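You operate a simulated robot arm through the tools that you are given. There is no shell and no other tool.

Carry out the task below with a simulated robot arm. There is one attempt and no reset: what you move stays moved.

## Task
Swap the black footed post on the yellow square for the silver one.
Fine: stand the old one in the STANDS bin; set the new one down about 3 cm short of the two pins and slide it up to them; leave the clamp closed on it. Set down upright: what you pick out.

It is judged by the outcome, as a careful person would: the job done as asked, and still so three seconds after it is handed in. It fails if anything else is knocked over, pushed out of place, dropped, spilled or broken.

## Robot
A 7-joint arm with a two-finger gripper, fixed in place. Base frame: the origin is on the floor under the middle of its stand, x ahead of it, y to its left, z up; the work surface is at about z = 0.91. Units: m, rad, N and s.
With the tool pointing down near the work surface it reaches from about 0.32 to 0.76 m from the base axis. Its first joint turns from -2.496 to 2.496 rad. Payload 2.45 kg.
Tool frame: the origin (TCP) lies between the finger pads and is the grasp point; the fingertips stand 0.026 m ahead of it; z points along the fingers, y is the line along which they close. The gripper opens to 0.096 m; its body begins 0.069 m behind the TCP.
Orientation is told as [roll, pitch, yaw] about the base's x, y, z axes, in that order, counted from this pose: with the fingers straight down and closing along the base's y, the tool's x points along the base's -x, its y along +y and its z along -z.

## Interface
- The arm moves only by the tool servo_tool. Its argument "motion" is a list of rows, each a list of 7 numbers: the shift along the base's x, y, z in cm, then the turn, a rotation vector about the base's x, y, z in rad, then the closure, from 0 (fully open) to 1 (shut). In form: [[x, y, z, rx, ry, rz, claw], ...]. A call has 1 to 20 rows; each row shifts and turns the commanded pose from where the row before left it. A row lasts 0.2 s, in which the tool goes at most 0.05 m and 0.15 rad; a call with a longer step from one row to the next is refused whole, and so is a gripper value outside its range. A pose out of reach is approached as far as the arm can. The call stops where the force on the tool passes 40 N (or 10 N more than at its start, if that is more) or the arm is blocked; 0.2 s more then pass. The fingers move at their own pace (about 0.05 m/s each) and stop on an object; they squeeze with about 31 N. The grip force told is the motor's: it shows also when the fingers shut on nothing. Time passes only in rows, and 0.2 s behind the last, so rows that do not move let the fingers close. It gives the time, the measured TCP pose, the force on the tool (base axes), the opening and the grip force at its end, in the units of the frame above (readings bear some noise), with the torque about the TCP (base axes, N m) and any sound that the robot's microphone picked up.
- Cameras (640 x 400 px; columns grow to the right, rows downward): "scene" is fixed at [0.3985, 0.5002, 1.6489]; the picture's right is [-0.98, -0.20, 0.00], its down [-0.14, 0.69, -0.71] and it looks along [0.14, -0.70, -0.70] (base axes); focal length 330 px, centre (320, 200). "wrist" rides on the gripper at [0.082, 0.003, -0.098] in the tool frame; the picture's right is [-0.04, 1.00, 0.00], its down [-0.73, -0.03, -0.68] and it looks along [-0.68, -0.03, 0.73] (tool axes); focal length 256 px, centre (320, 200). There is no depth. A picture from a camera that has moved, and an enlarged one, comes with that camera's place and axes in the base frame and with its lens.
- get_image(camera): a new picture of that camera. The clock stands still meanwhile.
- move_column(by): slides the trunk up (or, below 0, down) by that many m; the arm rides with it, the base frame stays. It gives what a move gives, with no picture.
- zoom(camera, box): a new picture of the part [left, top, right, bottom] of that camera's present view, enlarged. The clock stands still meanwhile.
- hand_in(): hands the job in; it is judged then, once.

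Nothing tells you positions but the pictures and the camera data. Unless the task says otherwise, let go and move clear before handing in.

The tools are called after "Call:" as a command line: name --pt "numbers of a row" for each row, then --argument value for the rest, lists and objects as JSON in quotes. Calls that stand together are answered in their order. servo_tool: Moves the arm, as the interface text tells. Its arguments: {"type":"object","properties":{"motion":{"type":"array","items":{"type":"array","items":{"type":"number"}}}},"required":["motion"]} The other tools are called the same way: move_column (by) moves the trunk up or down; get_image (camera) takes a picture; zoom (camera, box) takes an enlarged picture of a part of a camera's view; hand_in () hands the job in.

At the start:

```text
time_s: 0.0
ee_pos: [0.4918, -0.0526, 1.2075]
ee_rot: [0.001, 0.0, 0.001]
contact_force: [0.3, -0.3, 0.0]
moment: [0.03, 0.01, -0.03]
width: 0.0959
grasp_force: 0.1
trunk travel left (down, up): [-0.575, 0.065]
```

scene: 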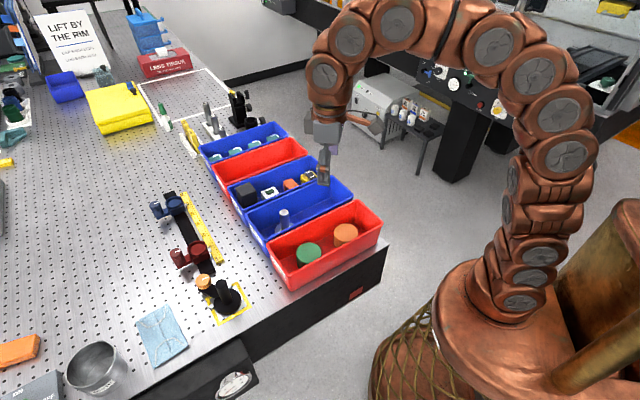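
wrist: 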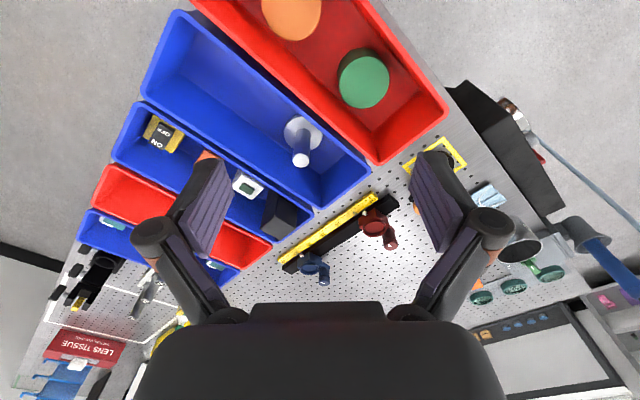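

I see a pegboard table with bins, a black footed post on a yellow square near the front-left, and a silver footed post, which seems to stand in a blue bin. I'll look closer before moving anything.

Call:
zoom --camera "scene" --box '[140, 180, 300, 340]'

Call:
zoom --camera "scene" --box '[180, 100, 400, 300]'

Call:
zoom --camera "scene" --box '[130, 60, 280, 160]'

Call:
zoom --camera "wrist" --box '[240, 80, 540, 290]'

```text
2.50 times, centred on (220, 260) of scene
camera zoom: at [0.3985, 0.5002, 1.6489], right [-0.98, -0.2, 0.0], down [-0.14, 0.69, -0.71], along [0.14, -0.7, -0.7], focal length 825 px, centre (570, 50)
```

zoom: 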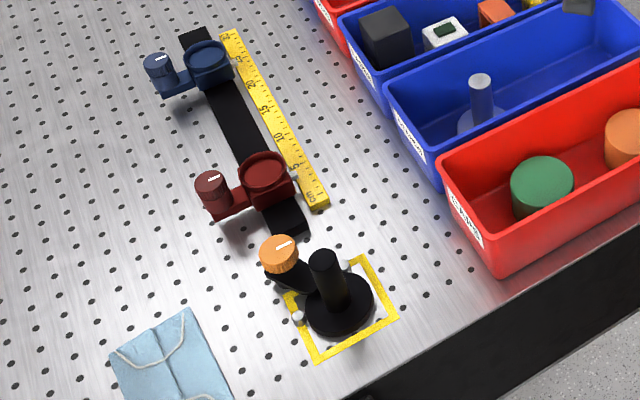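

```text
2.00 times, centred on (290, 200) of scene
camera zoom: at [0.3985, 0.5002, 1.6489], right [-0.98, -0.2, 0.0], down [-0.14, 0.69, -0.71], along [0.14, -0.7, -0.7], focal length 660 px, centre (380, 200)
```

zoom: 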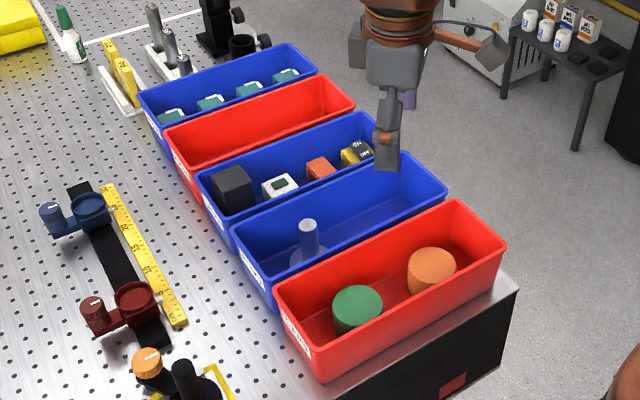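

```text
4.00 times, centred on (205, 110) of scene
camera zoom: at [0.3985, 0.5002, 1.6489], right [-0.98, -0.2, 0.0], down [-0.14, 0.69, -0.71], along [0.14, -0.7, -0.7], focal length 1320 px, centre (780, 560)
```

zoom: 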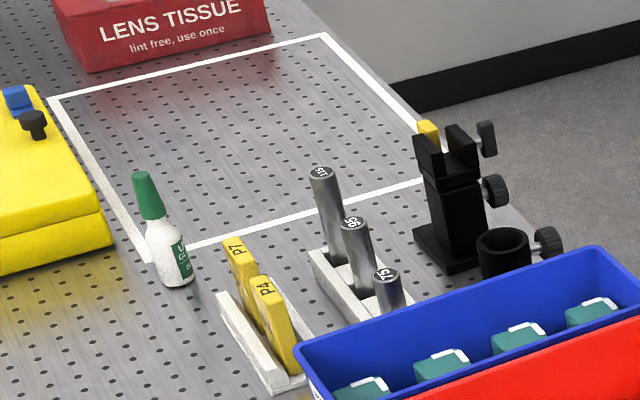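

```text
1.90 times, centred on (390, 185) of wrist
camera zoom: at [0.4103, -0.0507, 1.3052], right [0.04, 1.0, 0.0], down [0.73, -0.03, 0.68], along [0.68, -0.03, -0.73], focal length 488 px, centre (187, 229)
```

zoom: 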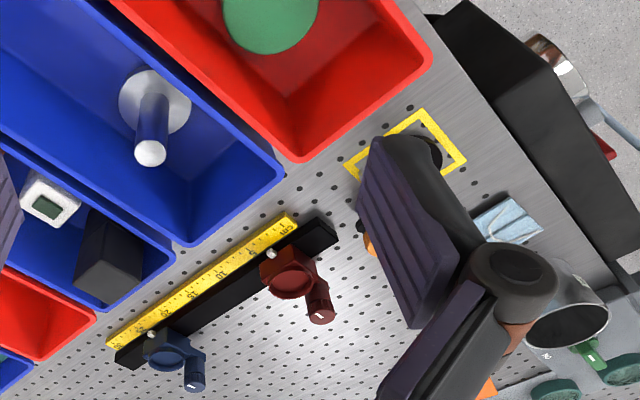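

The silver footed post stands in a blue bin next to the red end bin. I need the bin labels, so I'll zoom in on the label faces, the clamp area and the posts.

Call:
zoom --camera "scene" --box '[235, 200, 305, 290]'

Call:
zoom --camera "scene" --box '[195, 135, 265, 230]'

Call:
zoom --camera "scene" --box '[185, 265, 255, 330]'

Call:
zoom --camera "scene" --box '[145, 185, 235, 275]'

```text
4.44 times, centred on (270, 245) of scene
camera zoom: at [0.3985, 0.5002, 1.6489], right [-0.98, -0.2, 0.0], down [-0.14, 0.69, -0.71], along [0.14, -0.7, -0.7], focal length 1467 px, centre (542, 0)
```

zoom: 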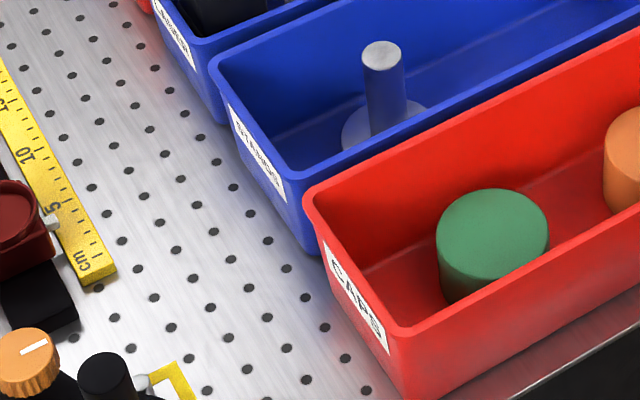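

```text
4.21 times, centred on (230, 182) of scene
camera zoom: at [0.3985, 0.5002, 1.6489], right [-0.98, -0.2, 0.0], down [-0.14, 0.69, -0.71], along [0.14, -0.7, -0.7], focal length 1390 px, centre (699, 274)
```

zoom: 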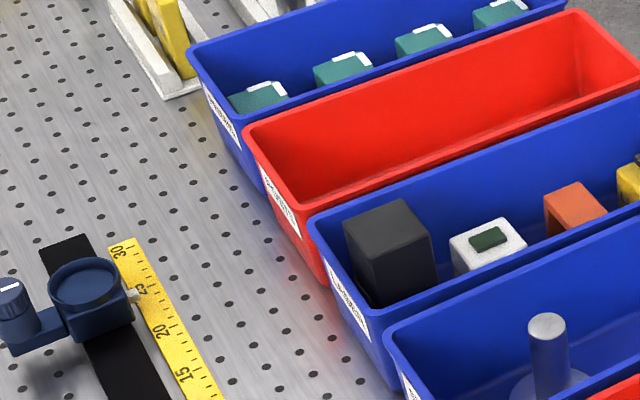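

```text
6.15 times, centred on (220, 298) of scene
camera zoom: at [0.3985, 0.5002, 1.6489], right [-0.98, -0.2, 0.0], down [-0.14, 0.69, -0.71], along [0.14, -0.7, -0.7], focal length 2032 px, centre (935, -400)
```

zoom: 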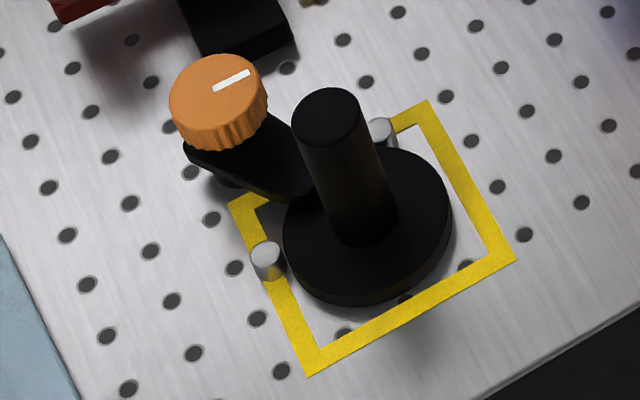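

```text
4.44 times, centred on (190, 230) of scene
camera zoom: at [0.3985, 0.5002, 1.6489], right [-0.98, -0.2, 0.0], down [-0.14, 0.69, -0.71], along [0.14, -0.7, -0.7], focal length 1467 px, centre (898, 67)
```

zoom: 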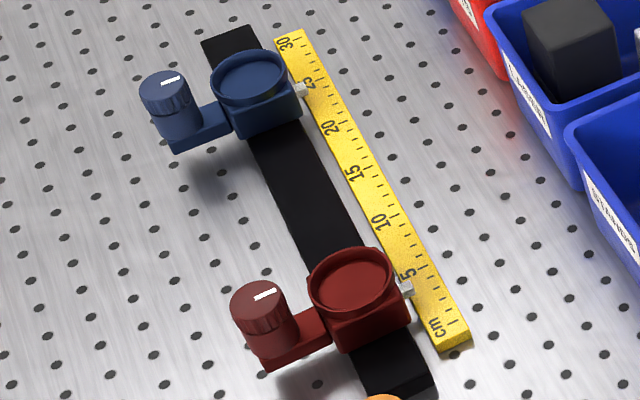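

The labels read STANDS on the blue bin with the silver post and CAPS on the red bin. The black post stands at about (0.694, 0.155) inside a yellow square turned 45°, with two pins and an orange-knobbed swing clamp beside it. I'll move the wrist camera nearer for a closer look.

Call:
servo_tool --pt "0.5 3.6 -0.5 0 0 0 0" --pt "0.5 3.6 -1 0 0 0 0" --pt "0.5 3.6 -1 0 0 0 0" --pt "0.5 3.6 -1 0 0 0 0" --pt "0.5 3.6 -1 0 0 0 0" --pt "0.3 3.3 -1 0 0 0 0" --pt "0 0 0 0 0 0 0"

Call:
get_image --camera "wrist"

Call:
zoom --camera "wrist" --box '[230, 120, 430, 260]'

```text
time_s: 1.6
ee_pos: [0.522, 0.1604, 1.1525]
ee_rot: [-0.002, 0.0, 0.0]
contact_force: [1.2, 0.4, 0.4]
moment: [-0.01, 0.02, 0.0]
width: 0.0958
grasp_force: 0.0
trunk travel left (down, up): [-0.575, 0.065]
```

```text
taken
camera wrist: at [0.439, 0.1631, 1.2503], right [0.04, 1.0, 0.0], down [0.73, -0.03, 0.68], along [0.68, -0.03, -0.73], focal length 256 px, centre (320, 200)
```

wrist: 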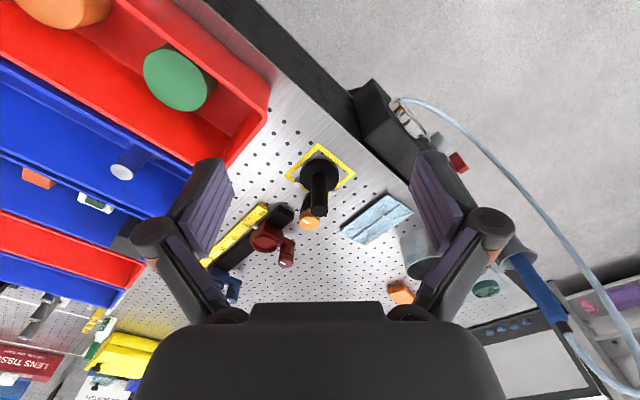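

```text
2.86 times, centred on (330, 190) of wrist
camera zoom: at [0.439, 0.1631, 1.2503], right [0.04, 1.0, 0.0], down [0.73, -0.03, 0.68], along [0.68, -0.03, -0.73], focal length 731 px, centre (291, 229)
```

zoom: 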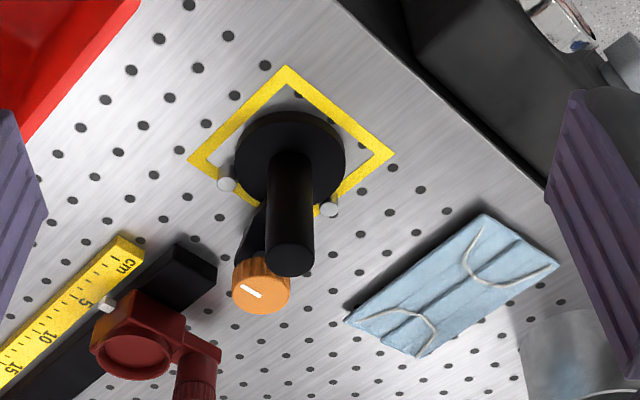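

The clamp arm reaches from the orange knob, at about (0.756, 0.131), over the edge of the foot. I'll zoom in on it to work out how it moves.

Call:
zoom --camera "wrist" --box '[285, 140, 365, 235]'

Call:
zoom --camera "scene" --box '[190, 265, 250, 325]'

Call:
zoom --camera "scene" --box '[230, 190, 310, 260]'

```text
4.21 times, centred on (325, 188) of wrist
camera zoom: at [0.439, 0.1631, 1.2503], right [0.04, 1.0, 0.0], down [0.73, -0.03, 0.68], along [0.68, -0.03, -0.73], focal length 1078 px, centre (299, 253)
```

zoom: 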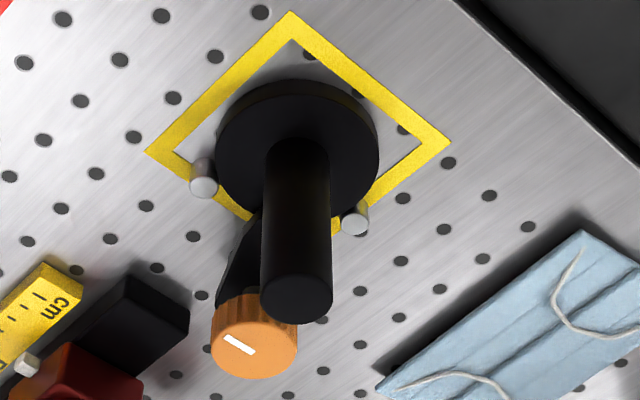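

```text
6.67 times, centred on (220, 295) of scene
camera zoom: at [0.3985, 0.5002, 1.6489], right [-0.98, -0.2, 0.0], down [-0.14, 0.69, -0.71], along [0.14, -0.7, -0.7], focal length 2201 px, centre (987, -433)
```

zoom: 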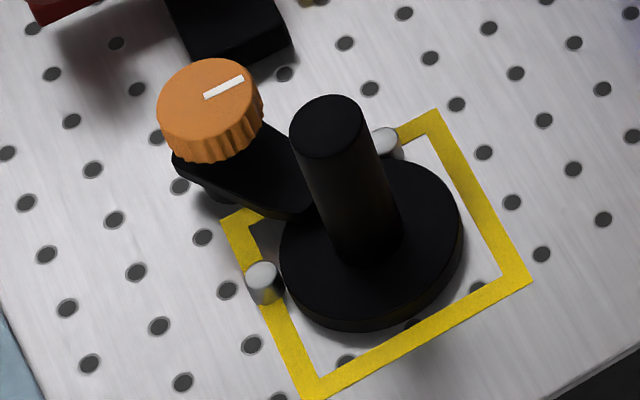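

```text
5.71 times, centred on (270, 225) of scene
camera zoom: at [0.3985, 0.5002, 1.6489], right [-0.98, -0.2, 0.0], down [-0.14, 0.69, -0.71], along [0.14, -0.7, -0.7], focal length 1886 px, centre (606, 57)
```

zoom: 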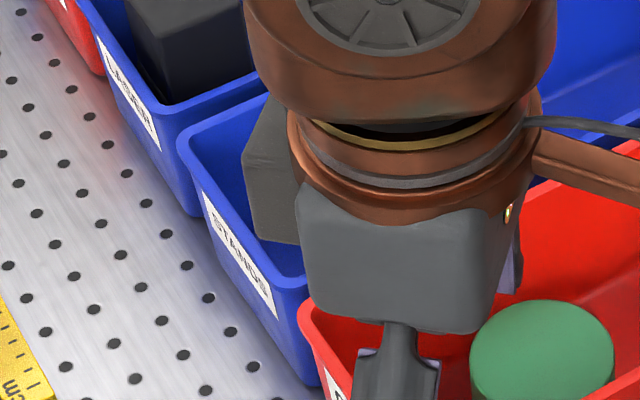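

The knob stands over the arm's pivot, and its radial mark and the arm look fixed in the closed position. I'll move above the knob for a precise view and to test the reach there.

Call:
servo_tool --pt "3.6 -0.6 -1.5 0 0 0 0" --pt "3.6 -0.6 -1.5 0 0 0 0" --pt "3.6 -0.6 -1.5 0 0 0 0" --pt "3.6 -0.6 -1.5 0 0 0 0" --pt "3.6 -0.6 -1.5 0 0 0 0" --pt "3.6 -0.6 -1.5 0 0 0 0" --pt "0 0 0 0 0 0 0"

Call:
get_image --camera "wrist"

Call:
get_image --camera "scene"

```text
time_s: 3.2
ee_pos: [0.7238, 0.1256, 1.065]
ee_rot: [-0.001, 0.0, 0.002]
contact_force: [-0.9, 0.0, -0.1]
moment: [0.02, 0.03, -0.02]
width: 0.0958
grasp_force: 0.1
out of reach, approached as far as the arm can: row 6
trunk travel left (down, up): [-0.575, 0.065]
```

```text
taken
camera wrist: at [0.6436, 0.1289, 1.1634], right [0.04, 1.0, 0.0], down [0.73, -0.03, 0.68], along [0.68, -0.03, -0.73], focal length 256 px, centre (320, 200)
```

wrist: 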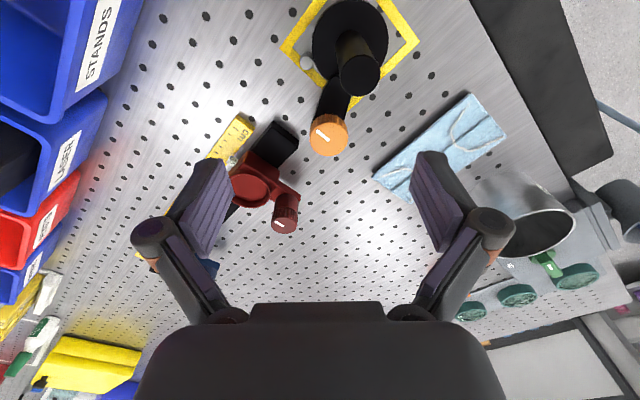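

```text
taken
```

scene: 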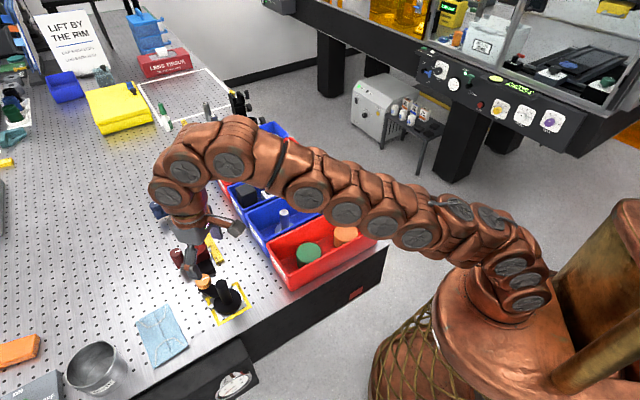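

The straight-down reach stops just short of the knob, at about 0.735 m at this height. I'll look at the clamp closely from here, then raise the trunk to gain reach lower down.

Call:
zoom --camera "wrist" --box '[270, 0, 430, 170]'

Call:
zoom --camera "wrist" --box '[295, 70, 375, 165]'

Call:
zoom --camera "wrist" --box '[200, 100, 320, 250]'

```text
2.35 times, centred on (350, 85) of wrist
camera zoom: at [0.6436, 0.1289, 1.1634], right [0.04, 1.0, 0.0], down [0.73, -0.03, 0.68], along [0.68, -0.03, -0.73], focal length 602 px, centre (249, 471)
```

zoom: 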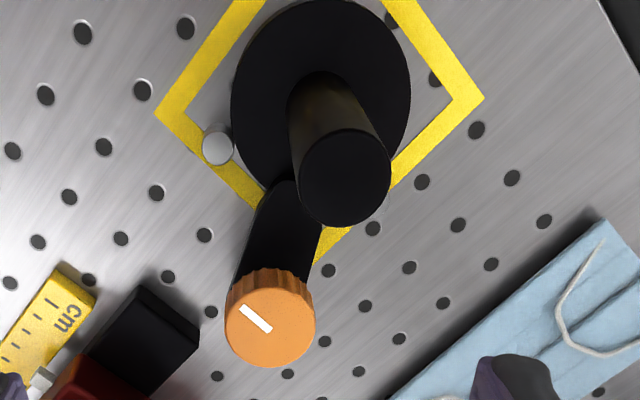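

```text
4.21 times, centred on (335, 118) of wrist
camera zoom: at [0.6436, 0.1289, 1.1634], right [0.04, 1.0, 0.0], down [0.73, -0.03, 0.68], along [0.68, -0.03, -0.73], focal length 1078 px, centre (257, 547)
```

zoom: 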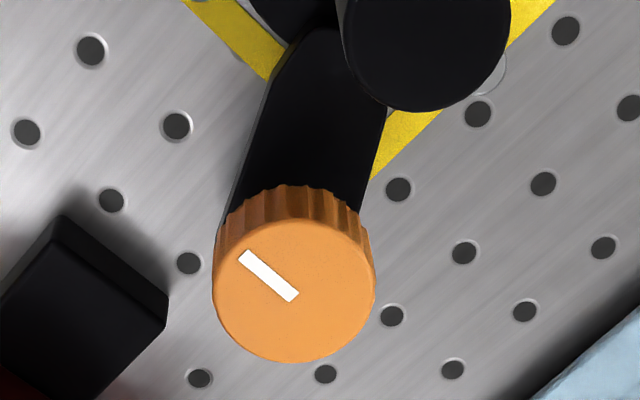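

```text
2.67 times, centred on (260, 175) of wrist
camera zoom: at [0.6436, 0.1289, 1.1634], right [0.04, 1.0, 0.0], down [0.73, -0.03, 0.68], along [0.68, -0.03, -0.73], focal length 683 px, centre (480, 267)
```

zoom: 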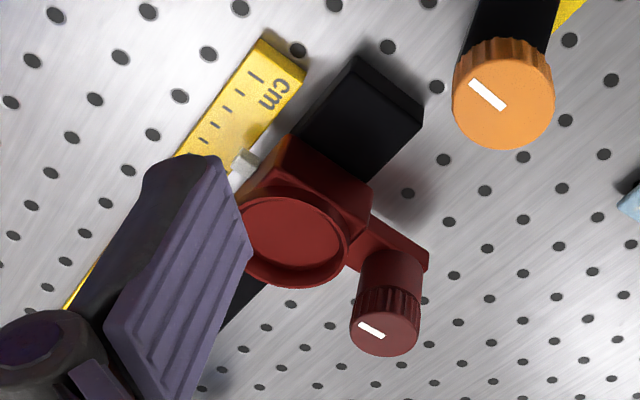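

The knob top is at about (0.757, 0.132, 0.963) and 3.4 cm wide, with the arm underneath it running toward the post. I'll raise the trunk to extend the arm's reach at knob height.

Call:
move_column --by 0.06

```text
time_s: 4.2
ee_pos: [0.725, 0.1259, 1.125]
ee_rot: [-0.001, 0.001, 0.002]
contact_force: [0.4, -0.5, 0.0]
moment: [0.01, 0.0, -0.01]
width: 0.096
grasp_force: 0.1
trunk travel left (down, up): [-0.635, 0.005]
```

Next I'll narrow the fingers, move over the knob and come down in steps, checking the reach as I go.

Call:
servo_tool --pt "0 0 -2.5 0 0 0 0.35" --pt "0.5 0.1 -2.5 0 0 0 0.35" --pt "0.8 0.2 -2.5 0 0 0 0.35" --pt "0.9 0.2 -2.0 0 0 0 0.35" --pt "0.9 0.1 -1.5 0 0 0 0.35" --pt "0 0 0 0 0 0 0.35"

Call:
get_image --camera "wrist"

```text
time_s: 5.6
ee_pos: [0.7562, 0.131, 1.0143]
ee_rot: [0.0, -0.001, 0.0]
contact_force: [0.5, -0.2, 0.0]
moment: [-0.03, -0.02, 0.03]
width: 0.0621
grasp_force: 0.0
trunk travel left (down, up): [-0.635, 0.005]
```

```text
taken
camera wrist: at [0.6744, 0.1343, 1.113], right [0.04, 1.0, 0.0], down [0.73, -0.03, 0.68], along [0.68, -0.03, -0.74], focal length 256 px, centre (320, 200)
```

wrist: 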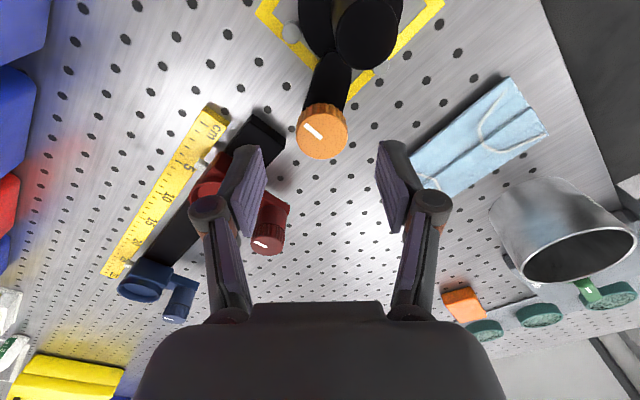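

The knob is now within reach, with the TCP over it. I'll come down around the knob to about z = 0.977 and check before gripping.

Call:
servo_tool --pt "0.05 0.05 -1.3 0 0 0 0.35" --pt "0.05 0.05 -1.3 0 0 0 0.35" --pt "0 0 -1.1 0 0 0 0.35" --pt "0 0 0 0 0 0 0.35"

Call:
get_image --camera "wrist"

Call:
zoom --camera "scene" --box '[150, 220, 270, 320]'

```text
time_s: 6.6
ee_pos: [0.7573, 0.1324, 0.9762]
ee_rot: [0.0, 0.001, -0.001]
contact_force: [0.1, 0.7, -0.1]
moment: [0.01, -0.01, 0.01]
width: 0.0621
grasp_force: 0.0
trunk travel left (down, up): [-0.635, 0.005]
```

```text
taken
camera wrist: at [0.6756, 0.1356, 1.0756], right [0.04, 1.0, 0.0], down [0.73, -0.03, 0.68], along [0.68, -0.03, -0.73], focal length 256 px, centre (320, 200)
```

wrist: 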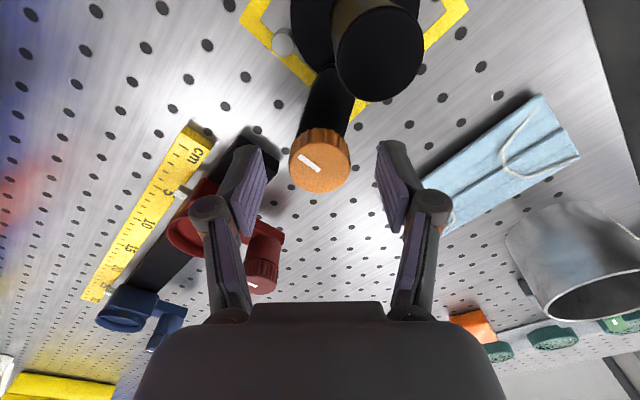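

```text
4.00 times, centred on (210, 270) of scene
camera zoom: at [0.3985, 0.5002, 1.6489], right [-0.98, -0.2, 0.0], down [-0.14, 0.69, -0.71], along [0.14, -0.7, -0.7], focal length 1320 px, centre (760, -80)
```

zoom: 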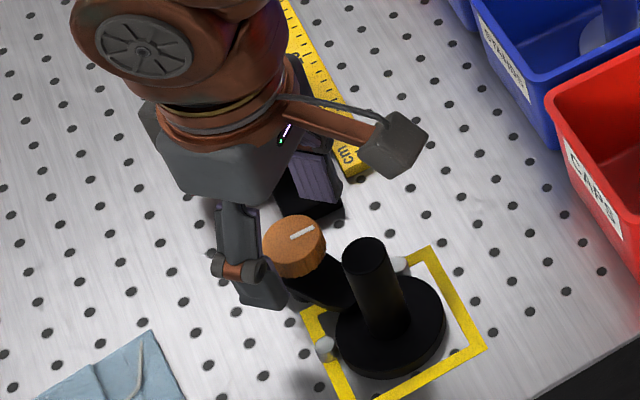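

The fingers straddle the knob and are centred on it. I'll close on it now.

Call:
servo_tool --pt "0 0 0 0 0 0 0.6" --pt "0 0 0 0 0 0 0.8" --pt "0 0 0 0 0 0 1.0" --pt "0 0 0 0 0 0 1.0"

Call:
get_image --camera "wrist"

```text
time_s: 7.6
ee_pos: [0.7569, 0.1328, 0.9767]
ee_rot: [-0.001, 0.001, -0.001]
contact_force: [0.0, -1.7, -0.9]
moment: [-0.03, -0.05, 0.0]
width: 0.0329
grasp_force: 45.1
trunk travel left (down, up): [-0.635, 0.005]
```

```text
taken
camera wrist: at [0.6755, 0.1354, 1.0756], right [0.04, 1.0, 0.0], down [0.73, -0.03, 0.68], along [0.68, -0.03, -0.73], focal length 256 px, centre (320, 200)
```

wrist: 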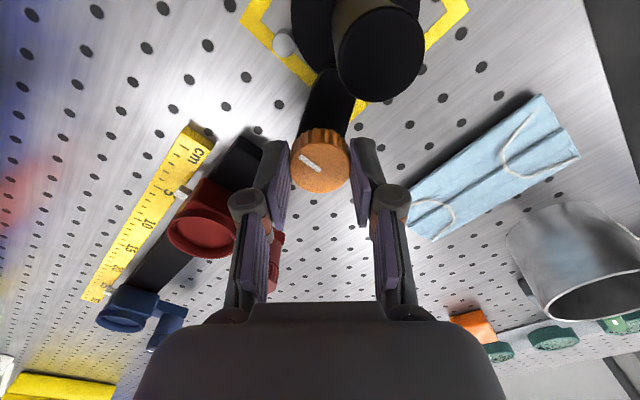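

The grip is on the knob at 33 mm. I'll try a small counter-clockwise turn and check the torque.

Call:
servo_tool --pt "0 0 0 0 0 0.06 1.0" --pt "0 0 0 0 0 0.06 1.0" --pt "0 0 0 0 0 0.03 1.0" --pt "0 0 0 0 0 0 1.0"

Call:
zoom --camera "wrist" --box '[220, 60, 420, 220]'

Call:
zoom --camera "scene" --box '[150, 220, 270, 320]'

```text
time_s: 8.6
ee_pos: [0.7576, 0.1322, 0.977]
ee_rot: [0.001, 0.003, 0.149]
contact_force: [-2.8, -3.2, -1.5]
moment: [-0.09, 0.41, 0.01]
width: 0.0327
grasp_force: 45.0
trunk travel left (down, up): [-0.635, 0.005]
```

```text
2.50 times, centred on (320, 140) of wrist
camera zoom: at [0.6761, 0.1228, 1.0757], right [-0.11, 0.99, 0.0], down [0.73, 0.08, 0.68], along [0.67, 0.07, -0.74], focal length 640 px, centre (320, 350)
```

zoom: 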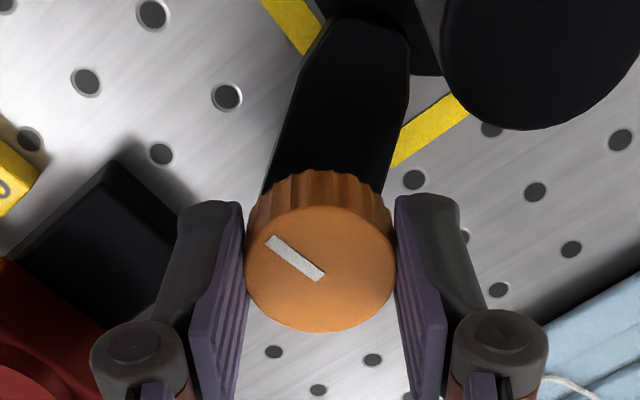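

```text
4.00 times, centred on (210, 270) of scene
camera zoom: at [0.3985, 0.5002, 1.6489], right [-0.98, -0.2, 0.0], down [-0.14, 0.69, -0.71], along [0.14, -0.7, -0.7], focal length 1320 px, centre (760, -80)
```

zoom: 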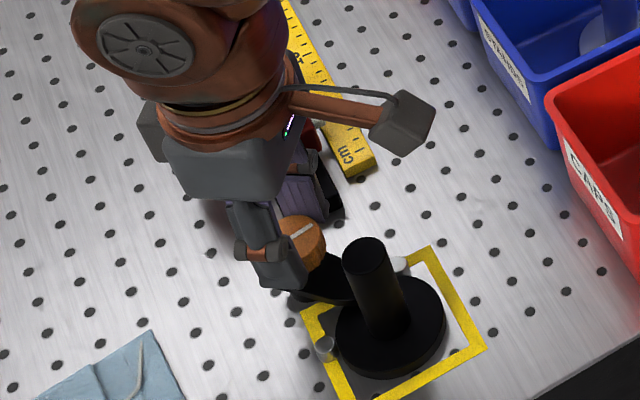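

The clamp arm swings with the knob and moves freely this way. I'll keep turning while watching forces and the post.

Call:
servo_tool --pt "0 0 0 0 0 0.1 1.0" --pt "0 0 0 0 0 0.1 1.0" --pt "0 0 0 0 0 0.1 1.0" --pt "0 0 0 0 0 0.1 1.0" --pt "0 0 0 0 0 0 1.0"

Call:
zoom --camera "wrist" --box '[220, 0, 500, 220]'

Call:
zoom --camera "scene" --box '[150, 220, 270, 320]'

```text
time_s: 9.8
ee_pos: [0.7571, 0.1314, 0.9778]
ee_rot: [0.0, 0.003, 0.549]
contact_force: [3.5, -8.8, -11.0]
moment: [-0.51, -0.05, -0.03]
width: 0.0328
grasp_force: 45.4
trunk travel left (down, up): [-0.635, 0.005]
```

```text
1.82 times, centred on (360, 110) of wrist
camera zoom: at [0.6862, 0.0914, 1.0758], right [-0.49, 0.87, 0.0], down [0.64, 0.36, 0.68], along [0.59, 0.33, -0.74], focal length 465 px, centre (247, 364)
```

zoom: 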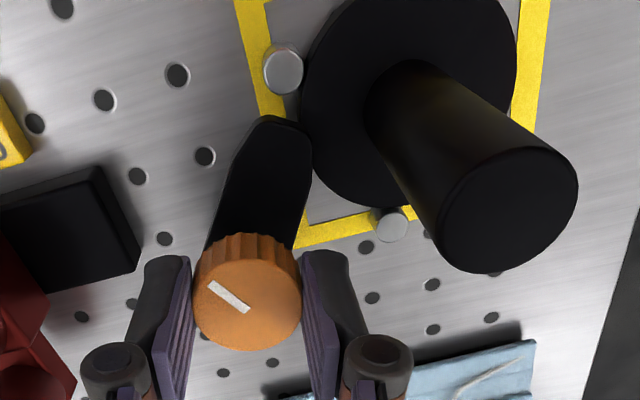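

```text
4.00 times, centred on (210, 270) of scene
camera zoom: at [0.3985, 0.5002, 1.6489], right [-0.98, -0.2, 0.0], down [-0.14, 0.69, -0.71], along [0.14, -0.7, -0.7], focal length 1320 px, centre (760, -80)
```

zoom: 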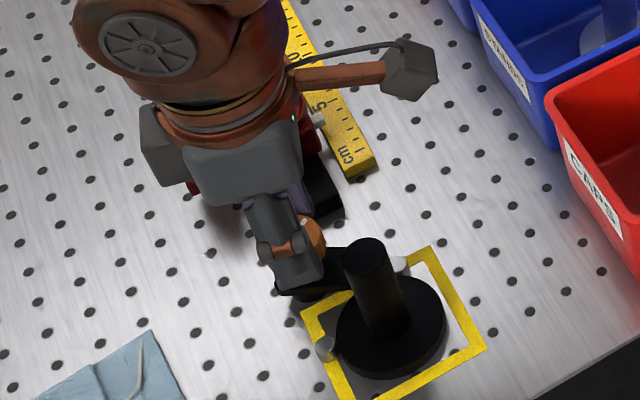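

The arm has swung about 31° and is almost clear of the foot. I'll release, rotate back and re-grip to continue, so the fingers stay well away from the post.

Call:
servo_tool --pt "0 0 0 0 0 0 0.55" --pt "0 0 0 0 0 0 0.5" --pt "0 0 0 0 0 0 0.5"

Call:
get_image --camera "wrist"

```text
time_s: 10.6
ee_pos: [0.7562, 0.1328, 0.9777]
ee_rot: [0.001, 0.003, 0.552]
contact_force: [0.1, -0.2, 0.9]
moment: [-0.03, -0.02, -0.02]
width: 0.0481
grasp_force: 0.1
trunk travel left (down, up): [-0.635, 0.005]
```

```text
taken
camera wrist: at [0.6855, 0.0927, 1.0767], right [-0.49, 0.87, 0.0], down [0.64, 0.36, 0.68], along [0.59, 0.33, -0.73], focal length 256 px, centre (320, 200)
```

wrist: 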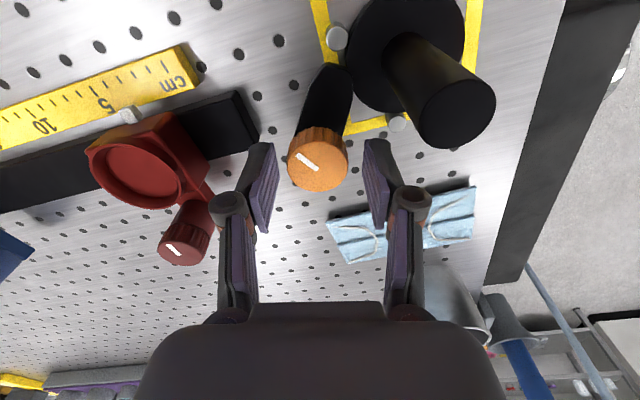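

The arm stays where I left it. I'll rotate the open fingers back around the knob, then re-grip.

Call:
servo_tool --pt "0.02 -0.02 -0.02 0 0 -0.12 0.5" --pt "0.02 0 -0.02 0 0 -0.12 0.5" --pt "0.02 0 -0.02 0 0 -0.12 0.5" --pt "0.02 0 -0.02 0 0 -0.12 0.5" --pt "0 0 0 0 0 -0.12 0.5" --pt "0 0 0 0 0 -0.12 0.5" --pt "0 0 0 0 0 -0.08 0.5" --pt "0 0 0 0 0 0 0.8" --pt "0 0 0 0 0 0 1.0" --pt "0 0 0 0 0 0 1.0"

Call:
get_image --camera "wrist"

```text
time_s: 12.8
ee_pos: [0.7581, 0.1328, 0.9772]
ee_rot: [0.0, 0.001, -0.251]
contact_force: [-0.6, -1.9, 0.7]
moment: [-0.1, 0.02, -0.03]
width: 0.0333
grasp_force: 45.0
trunk travel left (down, up): [-0.635, 0.005]
```

```text
taken
camera wrist: at [0.6796, 0.1557, 1.0753], right [0.29, 0.96, 0.0], down [0.7, -0.21, 0.68], along [0.65, -0.19, -0.73], focal length 256 px, centre (320, 200)
```

wrist: 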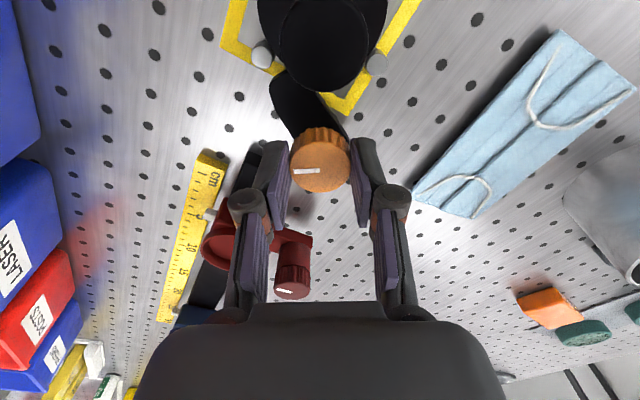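

Gripped again with the arm about 31° open. I'll turn it further counter-clockwise.

Call:
servo_tool --pt "0 0 0 0 0 0.08 1.0" --pt "0 0 0 0 0 0.08 1.0" --pt "0 0 0 0 0 0.08 1.0" --pt "0 0 0 0 0 0.08 1.0" --pt "0 0 0 0 0 0.08 1.0" --pt "0 0 0 0 0 0 1.0"

Call:
get_image --camera "wrist"

```text
time_s: 14.2
ee_pos: [0.7574, 0.1319, 0.9767]
ee_rot: [0.001, 0.001, 0.15]
contact_force: [-1.3, -4.0, -3.0]
moment: [-0.22, 0.11, 0.02]
width: 0.0334
grasp_force: 45.1
trunk travel left (down, up): [-0.635, 0.005]
```

```text
taken
camera wrist: at [0.6767, 0.123, 1.0753], right [-0.11, 0.99, 0.0], down [0.73, 0.08, 0.68], along [0.67, 0.07, -0.74], focal length 256 px, centre (320, 200)
```

wrist: 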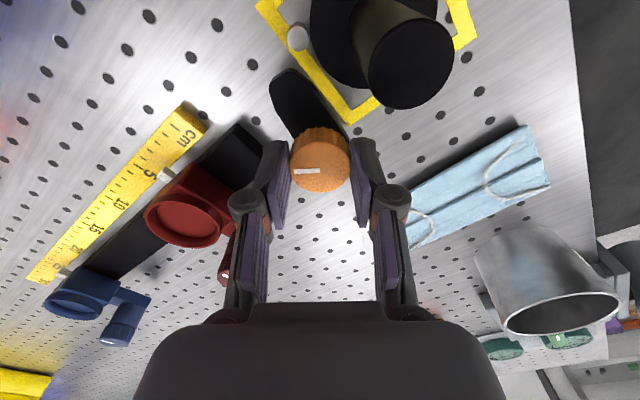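

The arm passed the pin and is clear of the foot. I'll turn it a little more for extra room.

Call:
servo_tool --pt "0 0 0 0 0 0.08 1.0" --pt "0 0 0 0 0 0.08 1.0" --pt "0 0 0 0 0 0.08 1.0" --pt "0 0 0 0 0 0.08 1.0" --pt "0 0 0 0 0 0.08 1.0" --pt "0 0 0 0 0 0 1.0"

Call:
get_image --camera "wrist"

```text
time_s: 15.6
ee_pos: [0.758, 0.1312, 0.9775]
ee_rot: [-0.001, 0.001, 0.549]
contact_force: [3.3, -4.0, -2.0]
moment: [-0.12, 0.17, 0.02]
width: 0.0333
grasp_force: 45.4
trunk travel left (down, up): [-0.635, 0.005]
```

```text
taken
camera wrist: at [0.6867, 0.0918, 1.0754], right [-0.49, 0.87, 0.0], down [0.64, 0.36, 0.68], along [0.59, 0.33, -0.74], focal length 256 px, centre (320, 200)
```

wrist: 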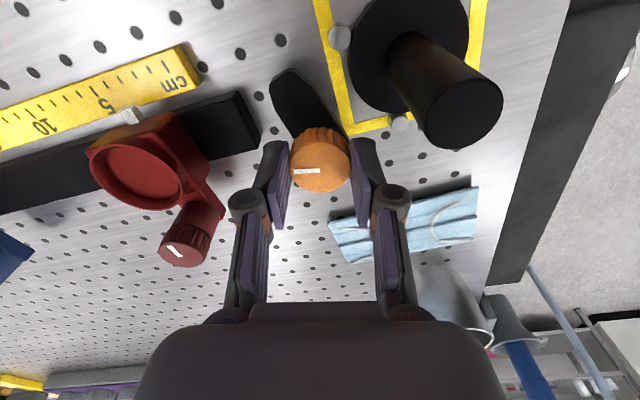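

The arm has turned about 77° and is clear of the foot and pins. I'll release the knob gently and rise straight up.

Call:
servo_tool --pt "0 0 0 0 0 0 0.6" --pt "0 0 0 0 0 0 0.5" --pt "0 0 0.5 0 0 0 0.5" --pt "0 0 2 0 0 0 0.5" --pt "0 0 3 0 0 0 0.5" --pt "0 0 3 0 0 0 0.45" --pt "0 0 1.5 0 0 0 0.45" --pt "0 0 0 0 0 0 0.45"

Call:
get_image --camera "wrist"

Call:
zoom --camera "scene" --box '[150, 220, 270, 320]'

```text
time_s: 17.4
ee_pos: [0.7497, 0.1317, 1.0619]
ee_rot: [0.001, 0.002, 0.548]
contact_force: [-0.7, 0.4, 0.9]
moment: [0.0, 0.01, 0.01]
width: 0.0528
grasp_force: 0.0
out of reach, approached as far as the arm can: row 6, 7
trunk travel left (down, up): [-0.635, 0.005]
```

```text
taken
camera wrist: at [0.6774, 0.0922, 1.16], right [-0.49, 0.87, 0.0], down [0.64, 0.36, 0.68], along [0.59, 0.33, -0.74], focal length 256 px, centre (320, 200)
```

wrist: 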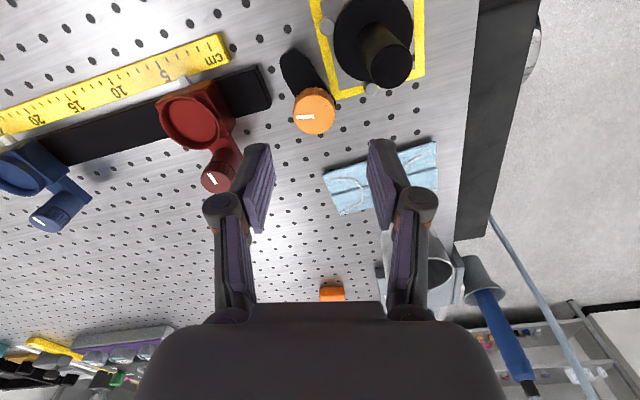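

```text
4.00 times, centred on (210, 270) of scene
camera zoom: at [0.3985, 0.5002, 1.6489], right [-0.98, -0.2, 0.0], down [-0.14, 0.69, -0.71], along [0.14, -0.7, -0.7], focal length 1320 px, centre (760, -80)
```

zoom: 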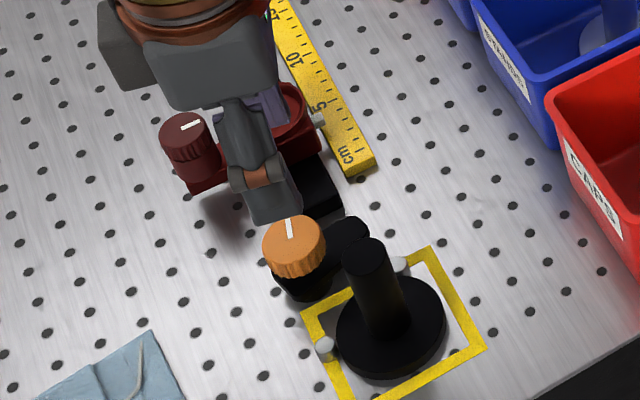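

The clamp is open and the knob is released. I'll back toward the base and turn so the closing line is square to the slide direction, then locate the black post precisely.

Call:
servo_tool --pt "-1.3 0.3 0.3 0 0 -0.127 0.45" --pt "-1.3 0.3 0.3 0 0 -0.127 0.45" --pt "-1.3 0.3 0.3 0 0 -0.127 0.45" --pt "-1.3 0.3 0.3 0 0 -0.127 0.45" --pt "-1.3 0.3 0.3 0 0 -0.127 0.45" --pt "-1.3 0.3 0.3 0 0 -0.127 0.45" --pt "-1.3 0.2 0.2 0 0 -0.127 0.45" --pt "0 0 0 0 0 0 0.45"

Call:
get_image --camera "wrist"

Call:
zoom --camera "wrist" --box '[240, 60, 400, 220]'

```text
time_s: 19.2
ee_pos: [0.6573, 0.1509, 1.0809]
ee_rot: [0.0, 0.0, -0.343]
contact_force: [-0.4, -1.1, 0.1]
moment: [0.04, 0.02, -0.02]
width: 0.0528
grasp_force: 0.1
trunk travel left (down, up): [-0.635, 0.005]
```

```text
taken
camera wrist: at [0.5819, 0.1821, 1.1799], right [0.37, 0.93, 0.0], down [0.68, -0.27, 0.68], along [0.63, -0.25, -0.73], focal length 256 px, centre (320, 200)
```

wrist: 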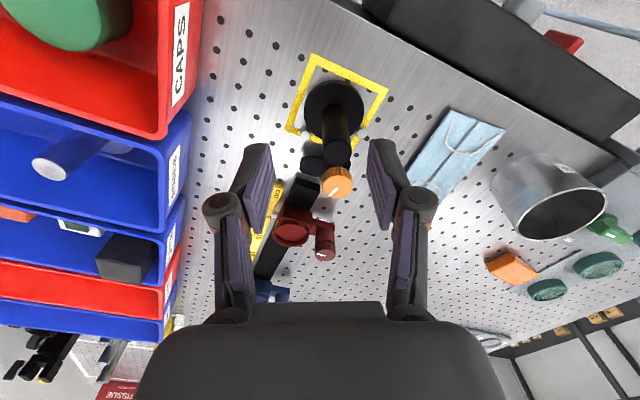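

```text
2.50 times, centred on (320, 140) of wrist
camera zoom: at [0.5819, 0.1821, 1.1799], right [0.37, 0.93, 0.0], down [0.68, -0.27, 0.68], along [0.63, -0.25, -0.73], focal length 640 px, centre (320, 350)
```

zoom: 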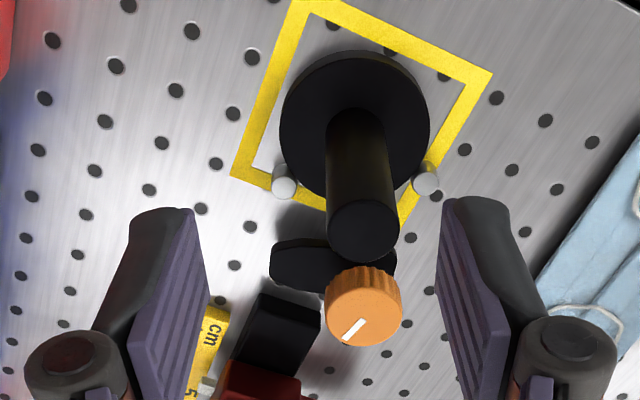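

The black post's axis is at about (0.694, 0.1535) with its top at z ≈ 0.998. I'll move over it and come down with the fingers either side.

Call:
servo_tool --pt "1.8 0.13 0 0 0 0 0.45" --pt "1.87 0.13 0 0 0 0 0.45" --pt "0 0 -2.5 0 0 0 0.45" --pt "0 0 -2.5 0 0 0 0.45" --pt "0 0 0 0 0 0 0.45"

Call:
get_image --camera "wrist"

Call:
zoom --camera "scene" --box '[150, 220, 270, 320]'

```text
time_s: 20.4
ee_pos: [0.6929, 0.1509, 1.0323]
ee_rot: [0.001, 0.0, -0.342]
contact_force: [0.0, 0.7, 0.2]
moment: [-0.02, -0.02, -0.01]
width: 0.053
grasp_force: 0.0
trunk travel left (down, up): [-0.635, 0.005]
```

```text
taken
camera wrist: at [0.6181, 0.1828, 1.1298], right [0.37, 0.93, 0.0], down [0.68, -0.27, 0.68], along [0.63, -0.25, -0.73], focal length 256 px, centre (320, 200)
```

wrist: 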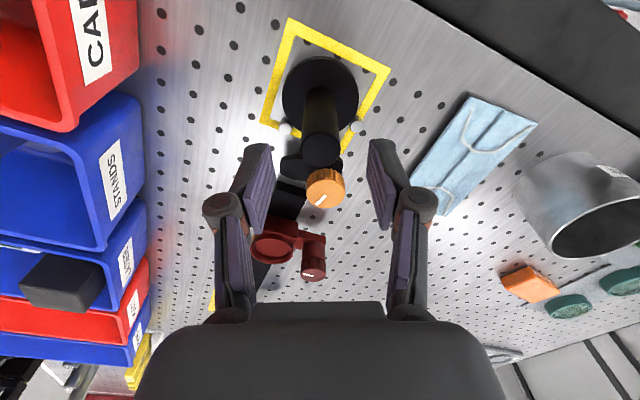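

```text
4.00 times, centred on (210, 270) of scene
camera zoom: at [0.3985, 0.5002, 1.6489], right [-0.98, -0.2, 0.0], down [-0.14, 0.69, -0.71], along [0.14, -0.7, -0.7], focal length 1320 px, centre (760, -80)
```

zoom: 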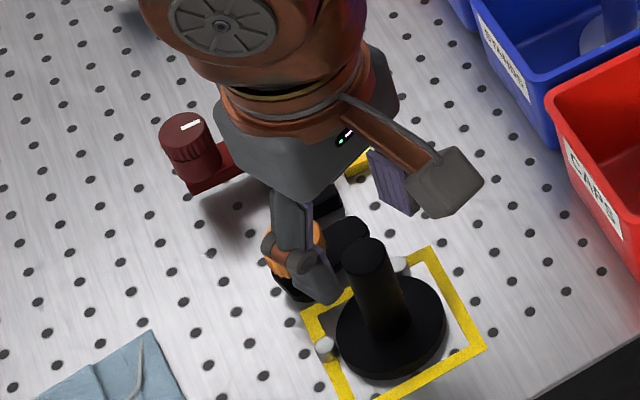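

The post sits well between the fingers. I'll nudge to centre and come down to z ≈ 0.972.

Call:
servo_tool --pt "0.1 0.15 -1.5 0 0 0 0.45" --pt "0 0 -2 0 0 0 0.45" --pt "0 0 -1.5 0 0 0 0.45" --pt "0 0 -1.0 0 0 0 0.45" --pt "0 0 0 0 0 0 0.45"

Call:
get_image --camera "wrist"

Call:
zoom --camera "scene" --box '[150, 220, 270, 320]'

```text
time_s: 21.6
ee_pos: [0.6937, 0.1557, 0.9727]
ee_rot: [0.001, 0.002, -0.339]
contact_force: [0.6, -0.6, -0.4]
moment: [0.0, 0.02, 0.0]
width: 0.0526
grasp_force: 0.0
trunk travel left (down, up): [-0.635, 0.005]
```

```text
taken
camera wrist: at [0.6192, 0.1854, 1.0695], right [0.37, 0.93, 0.0], down [0.68, -0.27, 0.68], along [0.63, -0.25, -0.73], focal length 256 px, centre (320, 200)
```

wrist: 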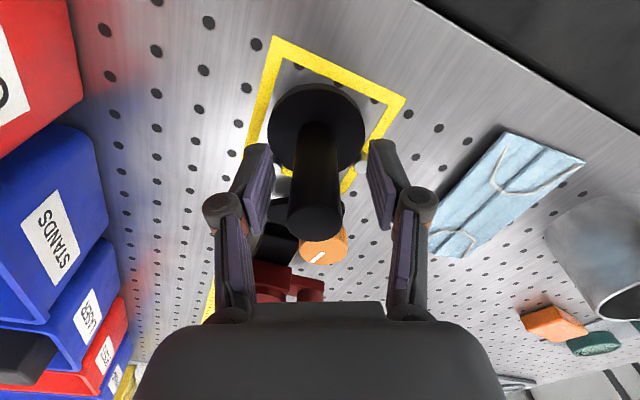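

```text
4.00 times, centred on (210, 270) of scene
camera zoom: at [0.3985, 0.5002, 1.6489], right [-0.98, -0.2, 0.0], down [-0.14, 0.69, -0.71], along [0.14, -0.7, -0.7], focal length 1320 px, centre (760, -80)
```

zoom: 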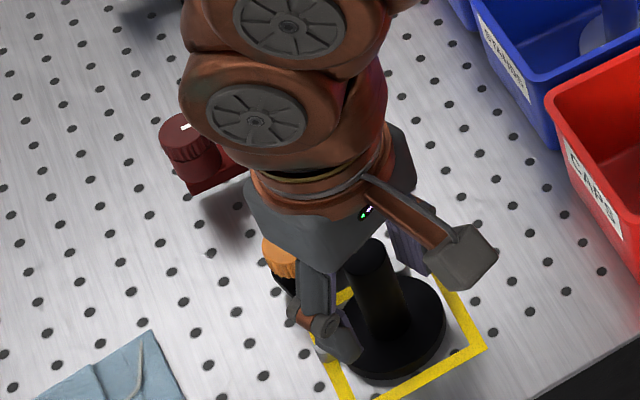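

The gripper is about 2 mm off to one side. I'll correct that, then close on the post.

Call:
servo_tool --pt "-0.05 -0.17 0 0 0 0 0.45" --pt "0 0 0 0 0 0 0.6" --pt "0 0 0 0 0 0 0.8" --pt "0 0 0 0 0 0 1.0" --pt "0 0 0 0 0 0 1.0" --pt "0 0 0 0 0 0 1.0"

Call:
get_image --camera "wrist"

```text
time_s: 23.0
ee_pos: [0.6963, 0.1538, 0.9714]
ee_rot: [-0.001, 0.001, -0.341]
contact_force: [0.5, -0.4, 0.8]
moment: [0.01, -0.02, 0.02]
width: 0.0241
grasp_force: 31.4
trunk travel left (down, up): [-0.635, 0.005]
```

```text
taken
camera wrist: at [0.6192, 0.1838, 1.0691], right [0.37, 0.93, 0.0], down [0.68, -0.27, 0.68], along [0.63, -0.25, -0.73], focal length 256 px, centre (320, 200)
```

wrist: 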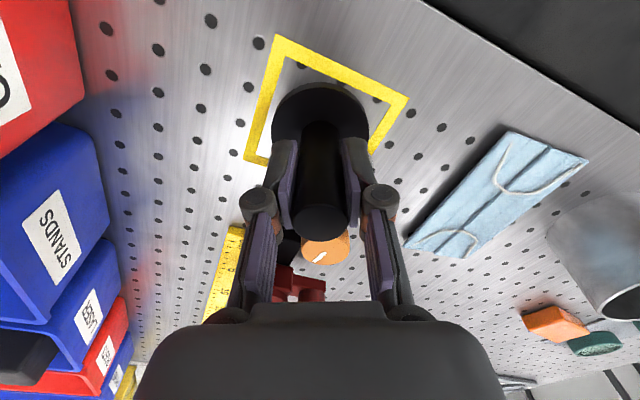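

The post is gripped at 24 mm. I'll ease it 3 mm away from the pins, then lift slowly.

Call:
servo_tool --pt "-0.28 0.1 0 0 0 0 1.0" --pt "0 0 0.5 0 0 0 1.0" --pt "0 0 1.0 0 0 0 1.0" --pt "0 0 1.5 0 0 0 1.0" --pt "0 0 0 0 0 0 1.0"

Call:
get_image --camera "wrist"

Call:
get_image --camera "scene"

```text
time_s: 24.2
ee_pos: [0.6921, 0.1554, 1.0016]
ee_rot: [0.0, 0.002, -0.341]
contact_force: [0.9, -0.3, -2.0]
moment: [0.0, 0.05, 0.0]
width: 0.024
grasp_force: 31.2
trunk travel left (down, up): [-0.635, 0.005]
```

```text
taken
camera wrist: at [0.6158, 0.1853, 1.0996], right [0.37, 0.93, 0.0], down [0.68, -0.27, 0.68], along [0.63, -0.25, -0.73], focal length 256 px, centre (320, 200)
```

wrist: 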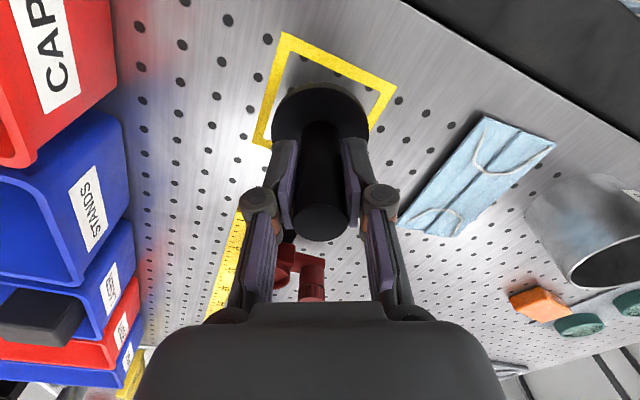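

```text
taken
```

scene: 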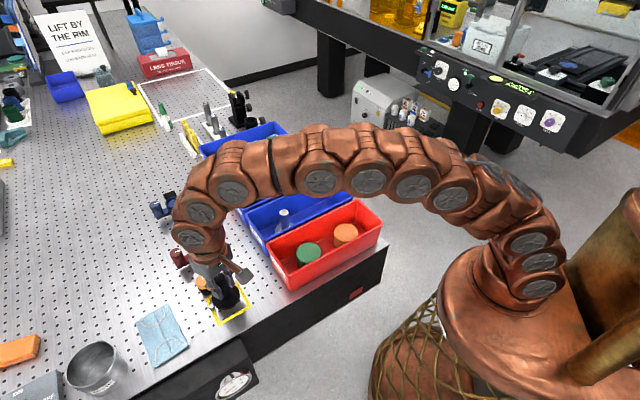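

The post is up and steady. I'll raise it well above the bin rims and carry it toward the STANDS bin.

Call:
servo_tool --pt "-0.5 -0.3 3.5 0 0 0 1.0" --pt "-1.0 -1 4 0 0 0 1.0" --pt "-1.5 -1.2 4 0 0 0 1.0" --pt "-1.8 -1.5 4 0 0 0 1.0" --pt "-1.9 -3.0 1 0 0 0 1.0" --pt "-1.9 -3.2 0 0 0 0 1.0" --pt "-1.9 -3.2 0 0 0 0 1.0" --pt "-1.9 -3.2 0 0 0 0 1.0" --pt "-1.9 -3.2 0 0 0 0 1.0" --pt "-1.9 -3.2 0 0 0 0 1.0" --pt "0 -2 0 0 0 0 1.0" --pt "0 0 0 0 0 0 1.0"

Call:
get_image --camera "wrist"

Call:
get_image --camera "scene"

```text
time_s: 26.8
ee_pos: [0.5307, -0.0967, 1.1678]
ee_rot: [0.0, 0.001, -0.341]
contact_force: [-0.5, -0.4, -1.0]
moment: [0.03, 0.0, -0.04]
width: 0.0241
grasp_force: 31.4
trunk travel left (down, up): [-0.635, 0.005]
```

```text
taken
camera wrist: at [0.4552, -0.0656, 1.2655], right [0.37, 0.93, 0.0], down [0.68, -0.27, 0.68], along [0.63, -0.25, -0.74], focal length 256 px, centre (320, 200)
```

wrist: 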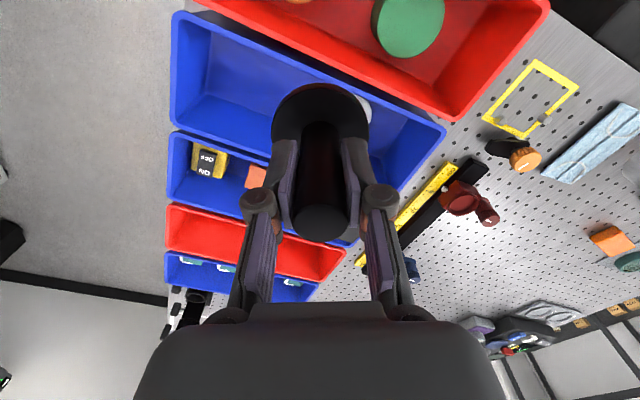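

```text
taken
```

scene: 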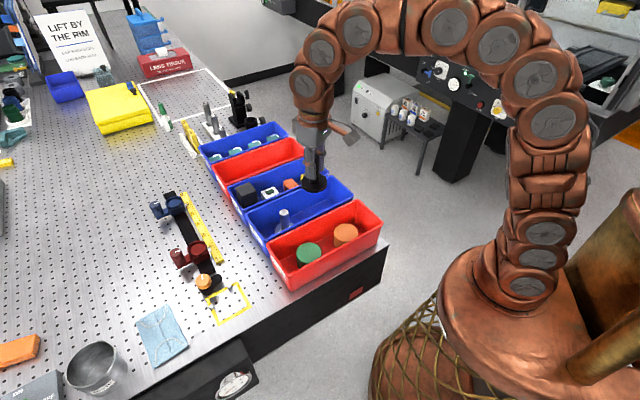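

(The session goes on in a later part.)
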